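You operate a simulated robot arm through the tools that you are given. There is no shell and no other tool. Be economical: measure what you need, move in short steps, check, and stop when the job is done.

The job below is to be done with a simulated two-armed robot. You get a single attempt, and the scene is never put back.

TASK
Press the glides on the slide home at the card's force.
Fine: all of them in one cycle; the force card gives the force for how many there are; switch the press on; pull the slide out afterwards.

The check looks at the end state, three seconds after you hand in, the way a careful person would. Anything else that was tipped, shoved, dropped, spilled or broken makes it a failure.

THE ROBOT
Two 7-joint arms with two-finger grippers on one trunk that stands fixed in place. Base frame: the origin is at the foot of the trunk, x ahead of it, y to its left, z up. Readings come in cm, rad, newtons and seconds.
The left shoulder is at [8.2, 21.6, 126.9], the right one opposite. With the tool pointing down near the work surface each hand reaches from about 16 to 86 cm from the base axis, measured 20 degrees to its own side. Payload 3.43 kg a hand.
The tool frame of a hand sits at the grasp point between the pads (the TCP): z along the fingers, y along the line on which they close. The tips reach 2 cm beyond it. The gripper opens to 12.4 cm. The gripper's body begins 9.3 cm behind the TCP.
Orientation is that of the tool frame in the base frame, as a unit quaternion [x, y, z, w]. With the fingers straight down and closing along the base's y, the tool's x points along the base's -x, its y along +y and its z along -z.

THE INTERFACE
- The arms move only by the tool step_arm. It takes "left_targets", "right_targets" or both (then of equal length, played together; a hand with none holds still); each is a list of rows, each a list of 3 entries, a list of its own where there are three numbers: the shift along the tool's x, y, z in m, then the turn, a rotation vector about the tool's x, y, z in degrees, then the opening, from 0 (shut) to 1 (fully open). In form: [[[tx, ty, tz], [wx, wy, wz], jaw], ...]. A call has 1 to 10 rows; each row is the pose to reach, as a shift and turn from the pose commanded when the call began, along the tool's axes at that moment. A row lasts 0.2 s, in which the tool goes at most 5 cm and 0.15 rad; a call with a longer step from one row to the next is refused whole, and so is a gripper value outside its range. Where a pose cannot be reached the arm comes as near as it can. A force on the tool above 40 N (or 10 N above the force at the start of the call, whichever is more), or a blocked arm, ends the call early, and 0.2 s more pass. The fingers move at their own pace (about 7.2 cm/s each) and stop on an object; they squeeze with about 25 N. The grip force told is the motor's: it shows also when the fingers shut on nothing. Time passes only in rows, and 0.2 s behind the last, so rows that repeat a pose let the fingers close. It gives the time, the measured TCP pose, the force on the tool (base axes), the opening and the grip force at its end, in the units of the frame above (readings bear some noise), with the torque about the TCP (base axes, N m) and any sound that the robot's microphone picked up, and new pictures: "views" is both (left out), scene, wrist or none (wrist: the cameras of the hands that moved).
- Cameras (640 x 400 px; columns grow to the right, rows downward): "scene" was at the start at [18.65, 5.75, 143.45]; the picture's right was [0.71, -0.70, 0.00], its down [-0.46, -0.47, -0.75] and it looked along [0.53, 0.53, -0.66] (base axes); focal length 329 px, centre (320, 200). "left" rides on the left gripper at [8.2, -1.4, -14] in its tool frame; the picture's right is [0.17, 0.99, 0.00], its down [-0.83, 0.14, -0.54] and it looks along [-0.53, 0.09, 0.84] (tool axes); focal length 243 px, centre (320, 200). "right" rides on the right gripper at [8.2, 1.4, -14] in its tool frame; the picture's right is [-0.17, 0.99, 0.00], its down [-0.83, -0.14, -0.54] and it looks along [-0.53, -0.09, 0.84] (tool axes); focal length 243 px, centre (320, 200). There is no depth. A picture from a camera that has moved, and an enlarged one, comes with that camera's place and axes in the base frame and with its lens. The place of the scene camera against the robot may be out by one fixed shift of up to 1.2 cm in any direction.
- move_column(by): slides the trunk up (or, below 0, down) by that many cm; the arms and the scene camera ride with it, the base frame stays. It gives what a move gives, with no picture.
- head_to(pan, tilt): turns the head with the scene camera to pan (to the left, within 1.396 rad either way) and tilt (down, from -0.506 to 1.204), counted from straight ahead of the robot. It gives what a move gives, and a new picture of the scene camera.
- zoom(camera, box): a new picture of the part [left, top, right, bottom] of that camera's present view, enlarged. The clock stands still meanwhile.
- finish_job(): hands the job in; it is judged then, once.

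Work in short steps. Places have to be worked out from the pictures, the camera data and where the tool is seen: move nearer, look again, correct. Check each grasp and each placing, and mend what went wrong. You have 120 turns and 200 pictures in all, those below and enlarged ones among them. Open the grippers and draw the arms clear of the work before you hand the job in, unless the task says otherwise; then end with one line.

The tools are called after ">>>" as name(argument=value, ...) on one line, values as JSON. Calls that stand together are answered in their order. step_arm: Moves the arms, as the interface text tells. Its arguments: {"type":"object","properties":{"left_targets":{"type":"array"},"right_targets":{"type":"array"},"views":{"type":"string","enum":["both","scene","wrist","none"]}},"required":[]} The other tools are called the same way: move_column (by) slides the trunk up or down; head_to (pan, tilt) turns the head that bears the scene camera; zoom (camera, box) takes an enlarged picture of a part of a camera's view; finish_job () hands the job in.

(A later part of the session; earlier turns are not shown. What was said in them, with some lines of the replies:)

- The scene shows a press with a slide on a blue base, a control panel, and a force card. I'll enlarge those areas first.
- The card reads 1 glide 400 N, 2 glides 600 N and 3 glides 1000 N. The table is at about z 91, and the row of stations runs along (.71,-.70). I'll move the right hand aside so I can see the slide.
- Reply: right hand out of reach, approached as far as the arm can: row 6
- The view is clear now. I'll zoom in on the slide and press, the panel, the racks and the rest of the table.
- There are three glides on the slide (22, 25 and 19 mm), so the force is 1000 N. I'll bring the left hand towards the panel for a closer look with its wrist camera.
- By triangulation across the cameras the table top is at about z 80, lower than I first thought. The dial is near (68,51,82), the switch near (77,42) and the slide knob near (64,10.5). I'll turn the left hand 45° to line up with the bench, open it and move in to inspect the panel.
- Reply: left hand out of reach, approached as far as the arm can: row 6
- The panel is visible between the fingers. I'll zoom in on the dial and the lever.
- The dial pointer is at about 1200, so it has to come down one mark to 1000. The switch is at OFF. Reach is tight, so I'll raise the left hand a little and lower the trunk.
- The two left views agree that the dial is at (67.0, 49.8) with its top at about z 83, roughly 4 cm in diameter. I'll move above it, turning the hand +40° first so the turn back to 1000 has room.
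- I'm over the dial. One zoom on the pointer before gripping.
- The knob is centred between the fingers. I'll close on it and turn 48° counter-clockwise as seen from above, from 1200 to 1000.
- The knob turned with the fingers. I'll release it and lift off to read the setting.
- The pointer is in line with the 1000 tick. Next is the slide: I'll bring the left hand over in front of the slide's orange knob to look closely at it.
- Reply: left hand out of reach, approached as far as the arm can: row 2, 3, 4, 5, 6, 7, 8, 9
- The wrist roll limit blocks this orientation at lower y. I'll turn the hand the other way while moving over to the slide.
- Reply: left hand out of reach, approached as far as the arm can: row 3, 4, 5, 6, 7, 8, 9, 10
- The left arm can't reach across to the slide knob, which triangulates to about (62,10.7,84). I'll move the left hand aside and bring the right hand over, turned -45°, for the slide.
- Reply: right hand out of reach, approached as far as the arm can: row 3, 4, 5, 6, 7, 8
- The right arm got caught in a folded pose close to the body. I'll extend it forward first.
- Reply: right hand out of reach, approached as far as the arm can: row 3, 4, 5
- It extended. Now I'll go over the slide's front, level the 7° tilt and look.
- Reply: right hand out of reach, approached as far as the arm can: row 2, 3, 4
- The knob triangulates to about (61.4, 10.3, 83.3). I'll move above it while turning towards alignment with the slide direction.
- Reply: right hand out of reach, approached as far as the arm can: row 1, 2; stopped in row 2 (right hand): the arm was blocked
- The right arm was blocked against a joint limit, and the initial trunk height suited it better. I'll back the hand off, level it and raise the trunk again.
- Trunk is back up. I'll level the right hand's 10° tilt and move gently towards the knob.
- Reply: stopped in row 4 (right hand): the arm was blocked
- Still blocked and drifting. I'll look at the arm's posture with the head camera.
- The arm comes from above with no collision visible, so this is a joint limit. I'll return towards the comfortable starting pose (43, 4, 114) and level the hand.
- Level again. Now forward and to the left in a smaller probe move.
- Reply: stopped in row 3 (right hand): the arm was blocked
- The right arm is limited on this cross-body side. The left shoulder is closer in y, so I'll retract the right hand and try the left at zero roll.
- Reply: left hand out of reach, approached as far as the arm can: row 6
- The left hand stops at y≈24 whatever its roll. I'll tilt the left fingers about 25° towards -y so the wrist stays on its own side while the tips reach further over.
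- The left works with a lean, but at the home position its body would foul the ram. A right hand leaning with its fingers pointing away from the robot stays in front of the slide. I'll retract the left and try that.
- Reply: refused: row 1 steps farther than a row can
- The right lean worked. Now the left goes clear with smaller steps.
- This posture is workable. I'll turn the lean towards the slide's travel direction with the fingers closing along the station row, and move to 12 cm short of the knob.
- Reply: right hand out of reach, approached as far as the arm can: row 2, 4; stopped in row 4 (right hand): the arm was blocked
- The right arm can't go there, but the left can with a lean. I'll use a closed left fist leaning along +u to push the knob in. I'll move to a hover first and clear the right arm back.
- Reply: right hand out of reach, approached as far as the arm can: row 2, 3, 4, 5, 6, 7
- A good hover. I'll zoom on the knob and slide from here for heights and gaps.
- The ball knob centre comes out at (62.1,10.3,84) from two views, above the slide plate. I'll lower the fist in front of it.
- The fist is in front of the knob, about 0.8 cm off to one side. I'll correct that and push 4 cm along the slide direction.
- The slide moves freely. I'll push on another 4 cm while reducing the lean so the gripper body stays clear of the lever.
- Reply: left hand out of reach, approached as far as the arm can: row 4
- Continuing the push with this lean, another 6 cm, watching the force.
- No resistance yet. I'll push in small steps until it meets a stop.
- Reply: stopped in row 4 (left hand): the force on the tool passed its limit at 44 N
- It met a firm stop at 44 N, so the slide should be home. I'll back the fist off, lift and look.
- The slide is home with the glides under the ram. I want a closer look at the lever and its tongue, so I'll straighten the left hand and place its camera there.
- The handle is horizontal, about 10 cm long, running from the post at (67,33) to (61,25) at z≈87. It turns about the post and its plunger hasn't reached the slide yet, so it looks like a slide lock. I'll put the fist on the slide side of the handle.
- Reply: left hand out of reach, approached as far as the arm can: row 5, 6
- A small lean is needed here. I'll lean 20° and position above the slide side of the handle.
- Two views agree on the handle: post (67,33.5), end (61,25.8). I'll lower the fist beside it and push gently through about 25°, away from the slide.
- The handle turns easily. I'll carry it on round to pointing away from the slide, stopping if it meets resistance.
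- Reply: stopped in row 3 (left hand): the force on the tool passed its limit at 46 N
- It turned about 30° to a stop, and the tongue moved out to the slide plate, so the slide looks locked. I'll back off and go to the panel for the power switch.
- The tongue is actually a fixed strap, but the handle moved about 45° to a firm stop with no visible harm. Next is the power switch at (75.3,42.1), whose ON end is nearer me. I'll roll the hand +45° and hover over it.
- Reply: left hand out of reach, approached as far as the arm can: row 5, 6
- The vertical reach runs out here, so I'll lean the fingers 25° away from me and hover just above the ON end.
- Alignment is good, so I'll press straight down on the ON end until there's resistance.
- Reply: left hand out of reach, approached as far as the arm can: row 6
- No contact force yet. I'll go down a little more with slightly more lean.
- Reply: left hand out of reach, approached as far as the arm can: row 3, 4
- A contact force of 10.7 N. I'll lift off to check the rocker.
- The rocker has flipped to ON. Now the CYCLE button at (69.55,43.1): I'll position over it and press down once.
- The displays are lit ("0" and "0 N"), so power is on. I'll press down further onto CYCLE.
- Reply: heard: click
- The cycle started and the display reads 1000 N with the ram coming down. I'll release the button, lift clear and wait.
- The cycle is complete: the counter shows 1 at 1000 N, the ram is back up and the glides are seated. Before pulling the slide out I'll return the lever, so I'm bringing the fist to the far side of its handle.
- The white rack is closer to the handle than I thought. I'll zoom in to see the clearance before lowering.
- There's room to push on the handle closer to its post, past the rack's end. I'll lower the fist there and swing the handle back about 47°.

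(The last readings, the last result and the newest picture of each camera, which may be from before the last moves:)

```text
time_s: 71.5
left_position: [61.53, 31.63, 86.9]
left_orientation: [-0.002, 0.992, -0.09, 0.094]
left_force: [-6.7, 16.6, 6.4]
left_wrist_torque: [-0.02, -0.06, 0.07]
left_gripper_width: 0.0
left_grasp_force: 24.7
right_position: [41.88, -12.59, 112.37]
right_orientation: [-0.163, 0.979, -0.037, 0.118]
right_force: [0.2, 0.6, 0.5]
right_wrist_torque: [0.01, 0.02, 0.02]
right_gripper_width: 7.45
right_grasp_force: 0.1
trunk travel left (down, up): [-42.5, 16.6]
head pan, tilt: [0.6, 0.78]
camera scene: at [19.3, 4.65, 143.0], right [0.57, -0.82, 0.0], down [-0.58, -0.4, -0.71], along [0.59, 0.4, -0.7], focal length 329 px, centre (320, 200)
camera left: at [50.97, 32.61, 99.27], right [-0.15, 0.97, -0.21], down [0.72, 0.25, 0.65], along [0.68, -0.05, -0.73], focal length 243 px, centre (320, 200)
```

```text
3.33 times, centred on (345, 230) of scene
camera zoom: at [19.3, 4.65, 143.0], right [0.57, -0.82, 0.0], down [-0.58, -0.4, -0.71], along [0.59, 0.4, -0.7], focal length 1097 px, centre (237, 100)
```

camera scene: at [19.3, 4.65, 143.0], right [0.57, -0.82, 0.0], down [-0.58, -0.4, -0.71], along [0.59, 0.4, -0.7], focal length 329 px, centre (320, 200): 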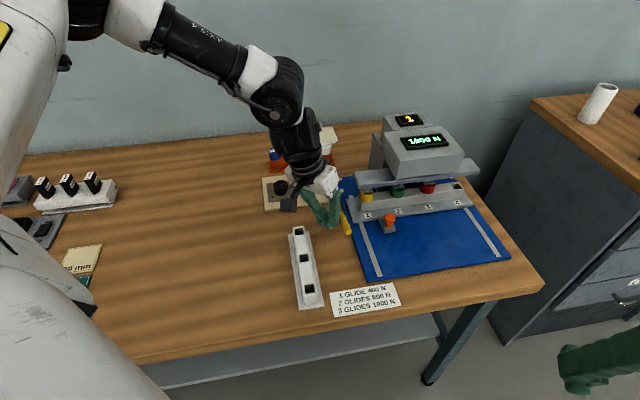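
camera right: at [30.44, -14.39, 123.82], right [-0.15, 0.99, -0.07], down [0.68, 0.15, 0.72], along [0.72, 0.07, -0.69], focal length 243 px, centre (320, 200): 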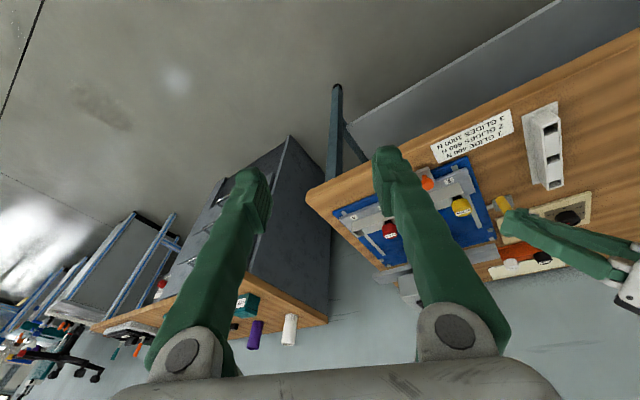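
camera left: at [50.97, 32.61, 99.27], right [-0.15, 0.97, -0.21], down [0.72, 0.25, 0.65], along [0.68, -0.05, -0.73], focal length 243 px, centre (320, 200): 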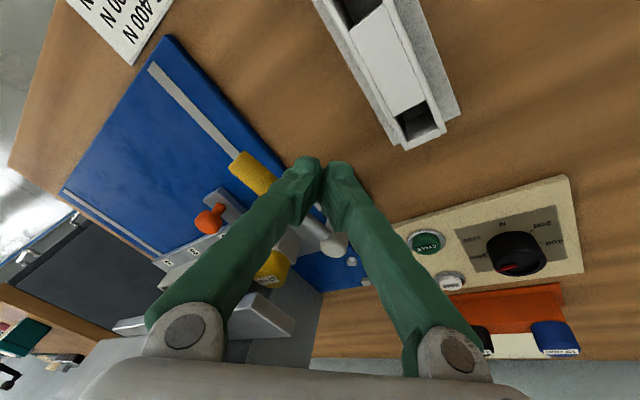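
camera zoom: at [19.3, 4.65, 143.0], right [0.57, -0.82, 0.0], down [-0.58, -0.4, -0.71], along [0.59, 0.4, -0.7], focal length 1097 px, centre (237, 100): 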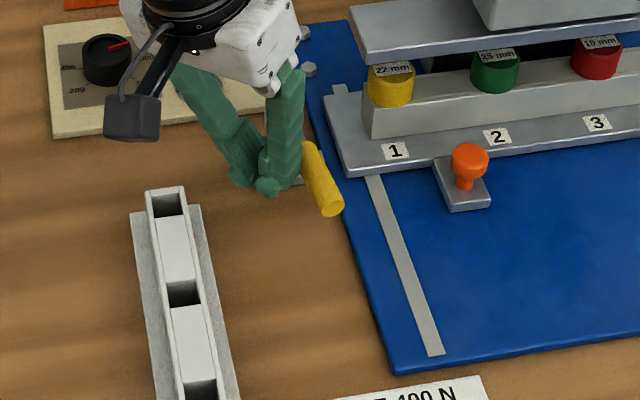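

The lever is back at its original stop. Next I'll lift away and hover over the slide knob, now at about (72.1,20.3,84), with the gripper open to 6 cm.

>>> step_arm(left_targets=[[[0.0027, 0.0147, -0.0033], [0, 0, 0], 0], [[-0.0047, 0.0074, -0.0419], [0, 0, 0], 0], [[-0.0147, -0.0146, -0.0773], [0, 0, 0], 0.2], [[-0.0395, -0.0393, -0.0989], [1.8, -1.8, 0], 0.4], [[-0.0685, -0.0683, -0.088], [3.6, -3.5, 0], 0.48], [[-0.0965, -0.1013, -0.0712], [5.3, -5.3, 0], 0.48], [[-0.118, -0.125, -0.0586], [7.1, -7, 0], 0.48]], views="both")

>>> zoom(camera="scene", box=[310, 130, 460, 250])

```text
time_s: 73.1
left_position: [72.09, 20.05, 96.99]
left_orientation: [0.0, 0.976, -0.154, 0.154]
left_force: [0.0, 0.2, -0.3]
left_wrist_torque: [-0.01, 0.03, 0.01]
left_gripper_width: 5.97
left_grasp_force: 0.0
right_position: [42.02, -12.77, 112.2]
right_orientation: [-0.163, 0.979, -0.036, 0.117]
right_force: [0.7, 0.5, -0.2]
right_wrist_torque: [0.0, 0.0, -0.01]
right_gripper_width: 7.43
right_grasp_force: 0.1
trunk travel left (down, up): [-42.5, 16.6]
head pan, tilt: [0.6, 0.78]
camera scene: at [19.57, 4.46, 142.96], right [0.57, -0.82, 0.0], down [-0.58, -0.4, -0.71], along [0.59, 0.4, -0.7], focal length 329 px, centre (320, 200)
camera left: at [60.12, 22.46, 107.69], right [-0.11, 0.93, -0.35], down [0.64, 0.34, 0.7], along [0.76, -0.14, -0.63], focal length 243 px, centre (320, 200)
```

scene: 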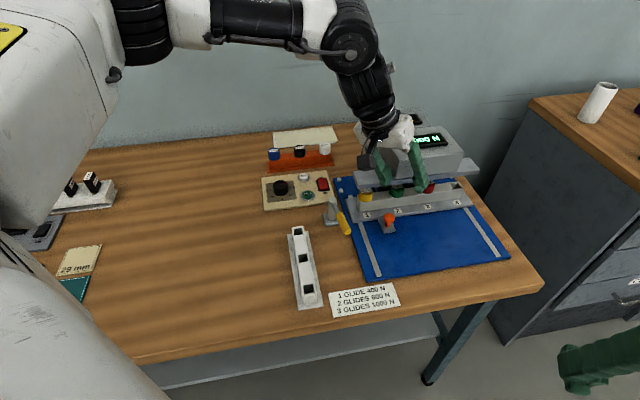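
left: 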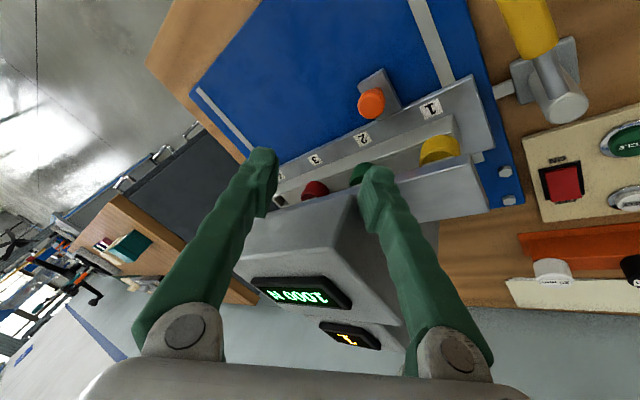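

```text
3.33 times, centred on (385, 190) of scene
camera zoom: at [19.57, 4.46, 142.96], right [0.57, -0.82, 0.0], down [-0.58, -0.4, -0.71], along [0.59, 0.4, -0.7], focal length 1097 px, centre (103, 233)
```

zoom: 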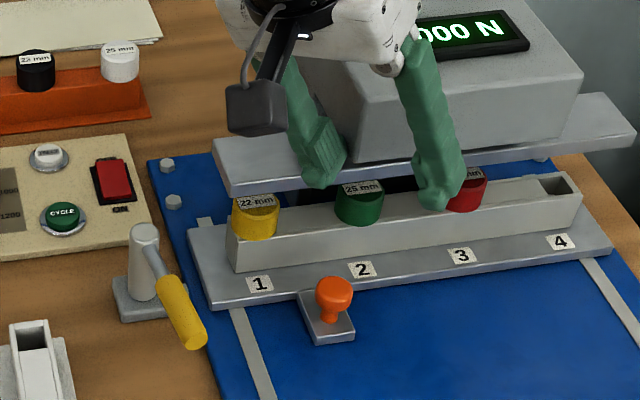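

The ball is at (71.7,20.5). I'll descend around it with the gripper open.

>>> step_arm(left_targets=[[[0.0135, 0.0137, 0.034], [0, 0, 0], 0.48], [[0.027, 0.0274, 0.068], [0, 0, 0], 0.48], [[0.0406, 0.0411, 0.102], [0, 0, 0], 0.48]], views="both")

>>> zoom(camera="scene", box=[310, 130, 460, 250])

```text
time_s: 73.9
left_position: [71.73, 20.51, 85.41]
left_orientation: [0.0, 0.976, -0.155, 0.155]
left_force: [0.1, 1.8, 0.2]
left_wrist_torque: [0.04, 0.0, 0.0]
left_gripper_width: 5.95
left_grasp_force: 0.1
right_position: [41.98, -12.81, 112.19]
right_orientation: [-0.162, 0.979, -0.036, 0.118]
right_force: [-0.7, 0.6, -0.2]
right_wrist_torque: [-0.01, 0.01, 0.04]
right_gripper_width: 7.46
right_grasp_force: 0.1
trunk travel left (down, up): [-42.5, 16.6]
head pan, tilt: [0.6, 0.78]
camera scene: at [19.51, 4.43, 142.97], right [0.57, -0.82, 0.0], down [-0.58, -0.4, -0.71], along [0.59, 0.4, -0.7], focal length 329 px, centre (320, 200)
camera left: at [59.75, 23.13, 96.06], right [-0.11, 0.93, -0.35], down [0.63, 0.33, 0.7], along [0.77, -0.14, -0.63], focal length 243 px, centre (320, 200)
```

scene: 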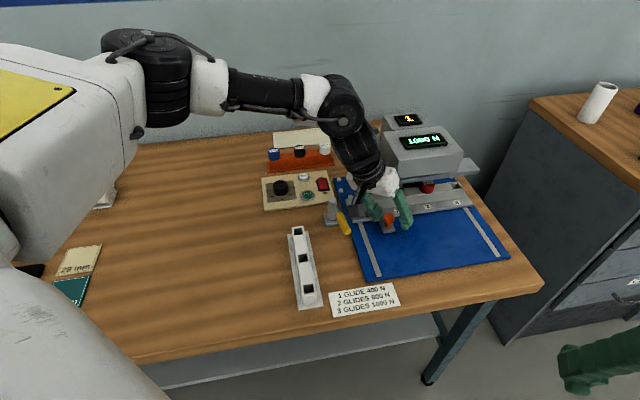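
left: 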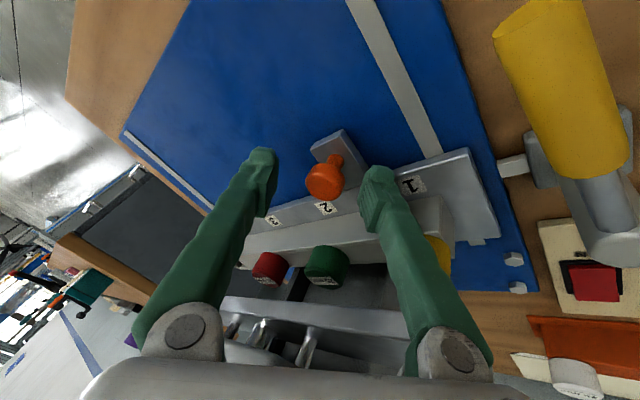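

```text
3.33 times, centred on (385, 190) of scene
camera zoom: at [19.51, 4.43, 142.97], right [0.57, -0.82, 0.0], down [-0.58, -0.4, -0.71], along [0.59, 0.4, -0.7], focal length 1097 px, centre (103, 233)
```

zoom: 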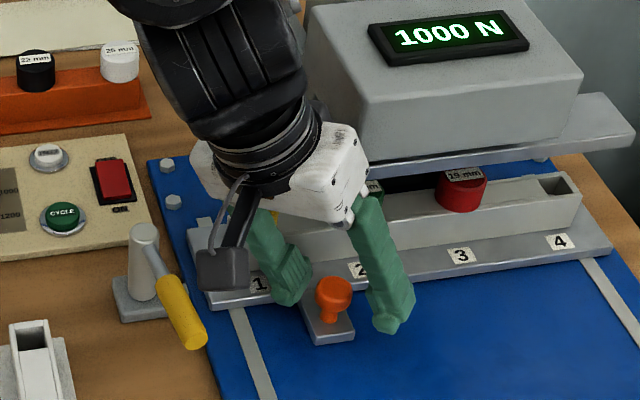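

The fingers straddle the ball. I'll close and then pull 4 cm out along the slide.

>>> step_arm(left_targets=[[[0, 0, 0], [0, 0, 0], 0.2], [[0, 0, 0], [0, 0, 0], 0], [[0, 0, 0], [0, 0, 0], 0], [[0, 0, 0], [0, 0, 0], 0]], views="none")

>>> step_arm(left_targets=[[[0.007, -0.007, 0], [0, 0, 0], 0], [[0.0142, -0.014, 0], [0, 0, 0], 0], [[0.0213, -0.0211, 0], [0, 0, 0], 0], [[0.0284, -0.0281, 0], [0, 0, 0], 0]], views="scene")

```text
time_s: 74.9
left_position: [71.62, 20.76, 85.19]
left_orientation: [-0.001, 0.976, -0.153, 0.154]
left_force: [-2.4, 6.9, -7.5]
left_wrist_torque: [-0.11, -0.11, 0.17]
left_gripper_width: 2.16
left_grasp_force: 44.8
right_position: [41.88, -12.73, 112.25]
right_orientation: [-0.163, 0.979, -0.036, 0.118]
right_force: [0.6, 0.4, 0.1]
right_wrist_torque: [-0.02, 0.0, -0.02]
right_gripper_width: 7.44
right_grasp_force: 0.1
trunk travel left (down, up): [-42.5, 16.6]
head pan, tilt: [0.6, 0.78]
```

```text
time_s: 75.9
left_position: [68.82, 17.92, 85.19]
left_orientation: [0.0, 0.976, -0.155, 0.153]
left_force: [2.5, -3.1, -11.0]
left_wrist_torque: [-0.22, 0.36, -0.23]
left_gripper_width: 2.14
left_grasp_force: 44.6
right_position: [42.16, -12.71, 112.12]
right_orientation: [-0.163, 0.979, -0.036, 0.118]
right_force: [-0.4, -0.1, -0.3]
right_wrist_torque: [0.01, 0.0, -0.01]
right_gripper_width: 7.43
right_grasp_force: 0.1
trunk travel left (down, up): [-42.5, 16.6]
head pan, tilt: [0.6, 0.78]
camera scene: at [19.63, 4.34, 142.96], right [0.57, -0.82, 0.0], down [-0.58, -0.4, -0.71], along [0.59, 0.4, -0.7], focal length 329 px, centre (320, 200)
```

scene: 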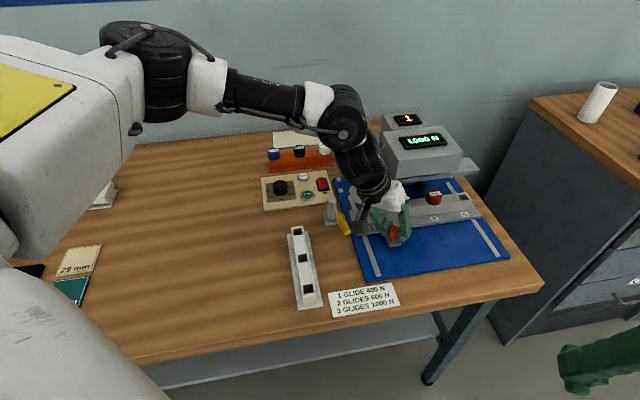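

The slide is following. Another 4 cm.

>>> step_arm(left_targets=[[[0.007, -0.007, 0], [0, 0, 0], 0], [[0.0142, -0.014, 0], [0, 0, 0], 0], [[0.0213, -0.0211, 0], [0, 0, 0], 0], [[0.0284, -0.0281, 0], [0, 0, 0], 0]], views="none")

>>> step_arm(left_targets=[[[0, 0, 0], [0, 0, 0], 0.28], [[0.004, -0.004, 0], [3, -3, 0], 0.28], [[0.008, -0.008, 0], [6, -6, 0], 0.28], [[0.014, -0.014, 0], [8.5, -8.4, 0], 0.28], [[0.02, -0.02, 0], [8.5, -8.4, 0], 0.28]], views="both")

```text
time_s: 76.9
left_position: [66.81, 15.81, 85.31]
left_orientation: [-0.001, 0.976, -0.155, 0.153]
left_force: [12.9, -13.1, -15.1]
left_wrist_torque: [-0.44, -0.72, 0.46]
left_gripper_width: 2.14
left_grasp_force: 45.4
left hand out of reach, approached as far as the arm can: row 4
right_position: [42.21, -12.86, 112.17]
right_orientation: [-0.163, 0.979, -0.035, 0.117]
right_force: [1.4, 0.0, -0.7]
right_wrist_torque: [0.0, -0.01, 0.01]
right_gripper_width: 7.43
right_grasp_force: 0.1
trunk travel left (down, up): [-42.5, 16.6]
head pan, tilt: [0.6, 0.78]
```

```text
time_s: 78.1
left_position: [64.36, 13.92, 85.47]
left_orientation: [0.001, 0.948, -0.225, 0.225]
left_force: [-6.3, 7.5, 3.1]
left_wrist_torque: [0.18, 0.27, 0.18]
left_gripper_width: 3.72
left_grasp_force: 2.5
right_position: [41.86, -12.91, 112.42]
right_orientation: [-0.163, 0.979, -0.035, 0.118]
right_force: [0.9, -0.1, -0.5]
right_wrist_torque: [0.04, -0.01, -0.03]
right_gripper_width: 7.47
right_grasp_force: 0.1
trunk travel left (down, up): [-42.5, 16.6]
head pan, tilt: [0.6, 0.78]
camera scene: at [19.36, 4.43, 142.99], right [0.57, -0.82, 0.0], down [-0.58, -0.4, -0.71], along [0.59, 0.4, -0.7], focal length 329 px, centre (320, 200)
camera left: at [51.01, 17.9, 93.68], right [-0.05, 0.87, -0.49], down [0.53, 0.44, 0.72], along [0.85, -0.23, -0.48], focal length 243 px, centre (320, 200)
```

scene: 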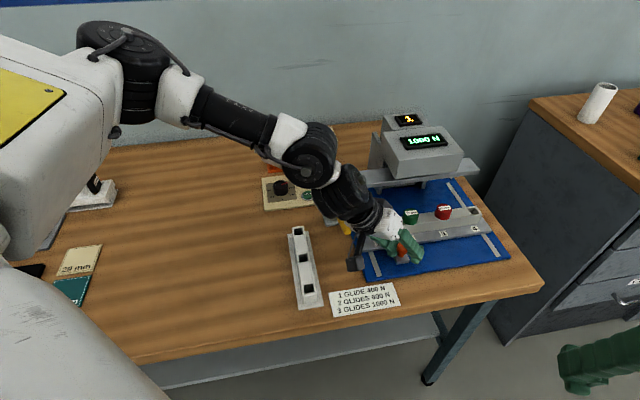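
left: 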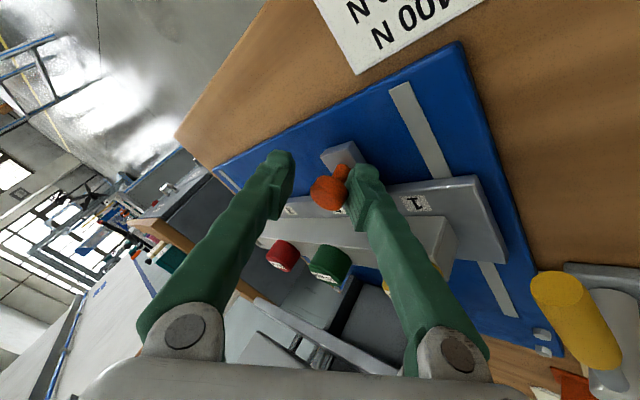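

It's being dragged along, with about 4.5 cm to go. I'll re-grip and pull to the stop.

>>> step_arm(left_targets=[[[0, 0, 0], [0, 0, 0], 0], [[0, 0, 0], [0, 0, 0], 0], [[0.007, -0.007, 0], [0, 0, 0], 0], [[0.0142, -0.014, 0], [0, 0, 0], 0], [[0.0213, -0.0211, 0], [0, 0, 0], 0], [[0.0284, -0.0281, 0], [0, 0, 0], 0], [[0.0355, -0.0352, 0], [0, 0, 0], 0]], views="both")

```text
time_s: 79.7
left_position: [61.43, 10.95, 85.08]
left_orientation: [-0.002, 0.949, -0.222, 0.225]
left_force: [9.6, 11.5, -27.3]
left_wrist_torque: [0.42, 0.56, -0.29]
left_gripper_width: 2.12
left_grasp_force: 45.6
right_position: [42.4, -12.57, 112.06]
right_orientation: [-0.163, 0.979, -0.037, 0.117]
right_force: [0.0, 0.4, -0.5]
right_wrist_torque: [0.0, 0.01, 0.02]
right_gripper_width: 7.44
right_grasp_force: 0.1
trunk travel left (down, up): [-42.5, 16.6]
head pan, tilt: [0.6, 0.78]
camera scene: at [19.86, 4.64, 142.91], right [0.57, -0.82, 0.0], down [-0.58, -0.4, -0.71], along [0.58, 0.4, -0.71], focal length 329 px, centre (320, 200)
camera left: at [48.0, 14.82, 93.45], right [-0.05, 0.87, -0.49], down [0.53, 0.44, 0.73], along [0.85, -0.22, -0.49], focal length 243 px, centre (320, 200)
```

scene: 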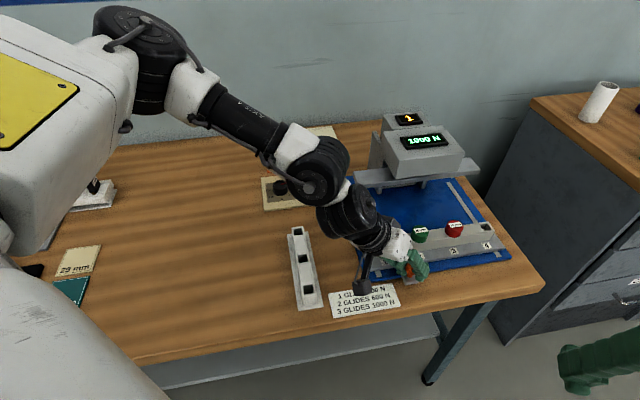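
left: 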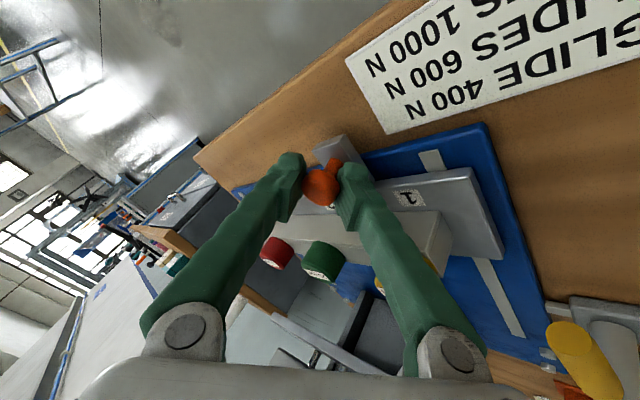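

The glides are back at their starting picture positions, so the slide is fully out. I'll open the gripper and withdraw along the fingers.

>>> step_arm(left_targets=[[[0, 0, 0], [0, 0, 0], 0.3], [[0, 0, 0], [0, 0, 0], 0.4], [[0, 0, -0.03], [0, 0, 0], 0.4], [[0, 0, -0.07], [0, 0, 0], 0.4], [[0, 0, -0.11], [0, 0, 0], 0.4], [[0.01, 0.04, -0.13], [-5, 5, 0], 0.5], [[0.02, 0.08, -0.15], [-10, 10, 0], 0.5], [[0.03, 0.12, -0.17], [-15, 15, 0], 0.5], [[0.04, 0.16, -0.19], [-20, 20, 0], 0.5]], views="scene")

>>> zoom(camera="scene", box=[330, 100, 530, 300])

```text
time_s: 81.7
left_position: [50.67, 32.24, 92.04]
left_orientation: [0.0, 0.997, -0.054, 0.052]
left_force: [-0.1, -0.9, 0.0]
left_wrist_torque: [-0.01, 0.0, 0.02]
left_gripper_width: 6.2
left_grasp_force: 0.1
right_position: [41.92, -12.8, 112.17]
right_orientation: [-0.163, 0.979, -0.036, 0.117]
right_force: [-0.9, 0.7, -0.2]
right_wrist_torque: [0.04, 0.0, -0.01]
right_gripper_width: 7.41
right_grasp_force: 0.0
trunk travel left (down, up): [-42.5, 16.6]
head pan, tilt: [0.6, 0.78]
camera scene: at [19.49, 4.4, 142.97], right [0.57, -0.82, 0.0], down [-0.58, -0.4, -0.71], along [0.59, 0.4, -0.7], focal length 329 px, centre (320, 200)
```

scene: 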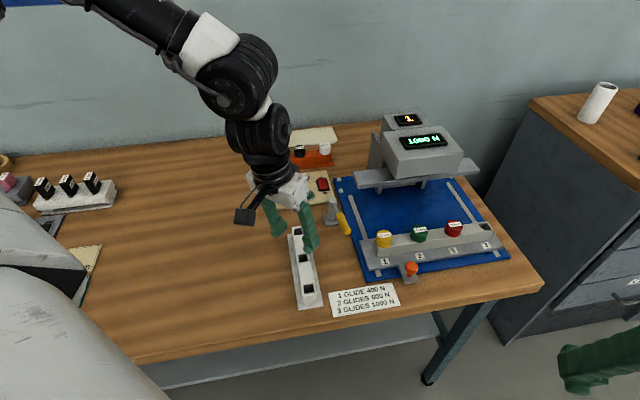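

```text
2.00 times, centred on (430, 200) of scene
camera zoom: at [19.49, 4.4, 142.97], right [0.57, -0.82, 0.0], down [-0.58, -0.4, -0.71], along [0.59, 0.4, -0.7], focal length 658 px, centre (100, 200)
```

zoom: 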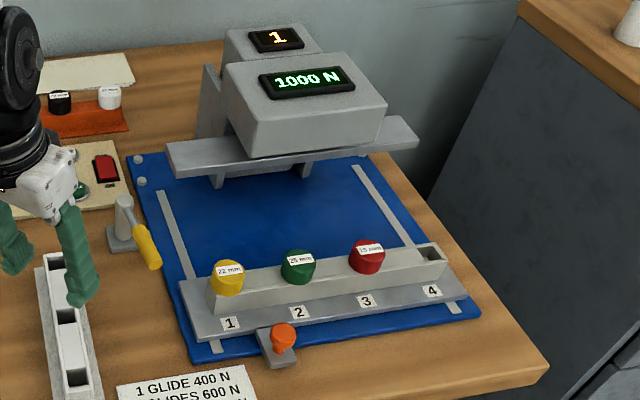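

The slide is out. I'll lift the hand clear and check the glides' seating closely.

>>> step_arm(left_targets=[[[0.01, 0.01, -0.04], [0, 0, 0], 0.5], [[0.02, 0.03, -0.08], [0, 0, 0], 0.6], [[0.03, 0.06, -0.12], [0, 0, 0], 0.8], [[0.04, 0.09, -0.15], [0, 0, 0], 1], [[0.05, 0.12, -0.18], [0, 0, 0], 1]], views="scene")

>>> zoom(camera="scene", box=[360, 210, 510, 290])

>>> zoom(camera="scene", box=[250, 120, 370, 240])

```text
refused: row 3 steps farther than a row can; nothing moved
```

```text
4.27 times, centred on (435, 250) of scene
camera zoom: at [19.49, 4.4, 142.97], right [0.57, -0.82, 0.0], down [-0.58, -0.4, -0.71], along [0.59, 0.4, -0.7], focal length 1405 px, centre (-171, -13)
```

zoom: 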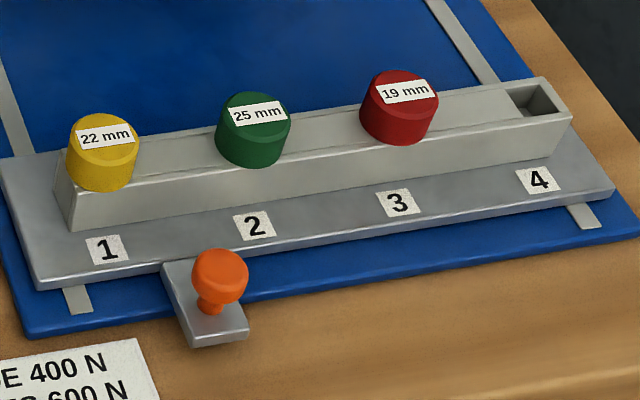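

```text
3.33 times, centred on (310, 180) of scene
camera zoom: at [19.49, 4.4, 142.97], right [0.57, -0.82, 0.0], down [-0.58, -0.4, -0.71], along [0.59, 0.4, -0.7], focal length 1097 px, centre (353, 267)
```

zoom: 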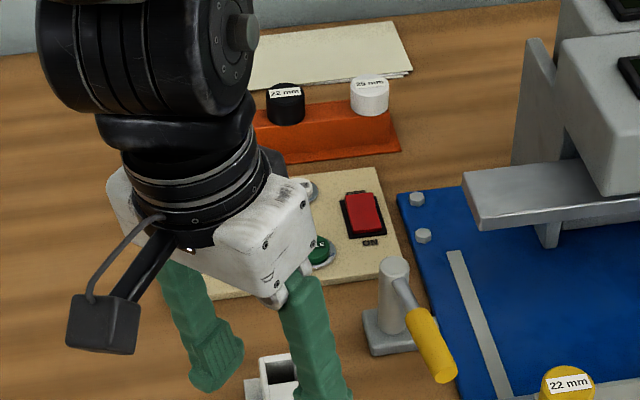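

All three glides are seated flush, with no dark stems showing. I'll lift the arm clear with smaller steps.

>>> step_arm(left_targets=[[[0.005, 0.01, -0.035], [0, 0, 0], 0.5], [[0.01, 0.02, -0.07], [0, 0, 0], 0.6], [[0.02, 0.04, -0.105], [0, 0, 0], 0.8], [[0.03, 0.065, -0.135], [0, 0, 0], 1], [[0.04, 0.09, -0.165], [0, 0, 0], 1], [[0.045, 0.11, -0.19], [0, 0, 0], 1]], right_targets=[[[0, 0, 0], [0, 0, 0], 1], [[0, 0, 0], [0, 0, 0], 1], [[0, 0, 0], [0, 0, 0], 1], [[0, 0, 0], [0, 0, 0], 1], [[0, 0, 0], [0, 0, 0], 1], [[0, 0, 0], [0, 0, 0], 1]], views="scene")

```text
time_s: 83.1
left_position: [44.49, 45.89, 109.19]
left_orientation: [0.001, 0.997, -0.054, 0.055]
left_force: [-0.2, 1.0, -0.7]
left_wrist_torque: [-0.01, 0.01, -0.02]
left_gripper_width: 12.37
left_grasp_force: 0.0
right_position: [41.83, -12.79, 112.33]
right_orientation: [-0.163, 0.979, -0.036, 0.118]
right_force: [0.0, 0.2, 1.0]
right_wrist_torque: [-0.02, 0.0, -0.06]
right_gripper_width: 12.42
right_grasp_force: 0.1
trunk travel left (down, up): [-42.5, 16.6]
head pan, tilt: [0.6, 0.78]
camera scene: at [19.37, 4.44, 142.99], right [0.57, -0.82, 0.0], down [-0.58, -0.4, -0.71], along [0.59, 0.4, -0.7], focal length 329 px, centre (320, 200)
```

scene: 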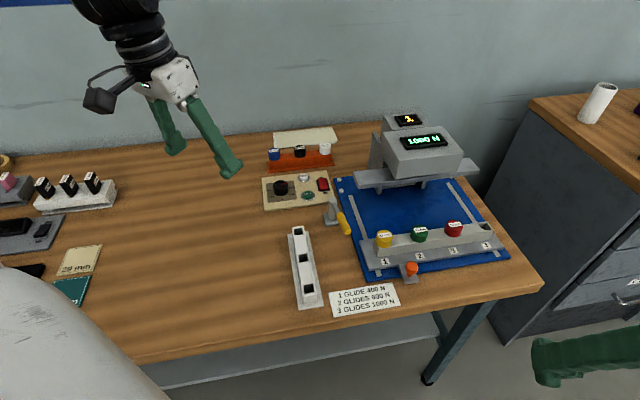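

Everything is in place, nothing else looks disturbed, and both arms are clear with grippers open. Handing in.

>>> finish_job()

```text
The job is handed in.
```

The three glides were pressed home together in one 1000 N cycle, and the slide is pulled back out; the press is still switched on and the lever I turned along the way is back where it was.
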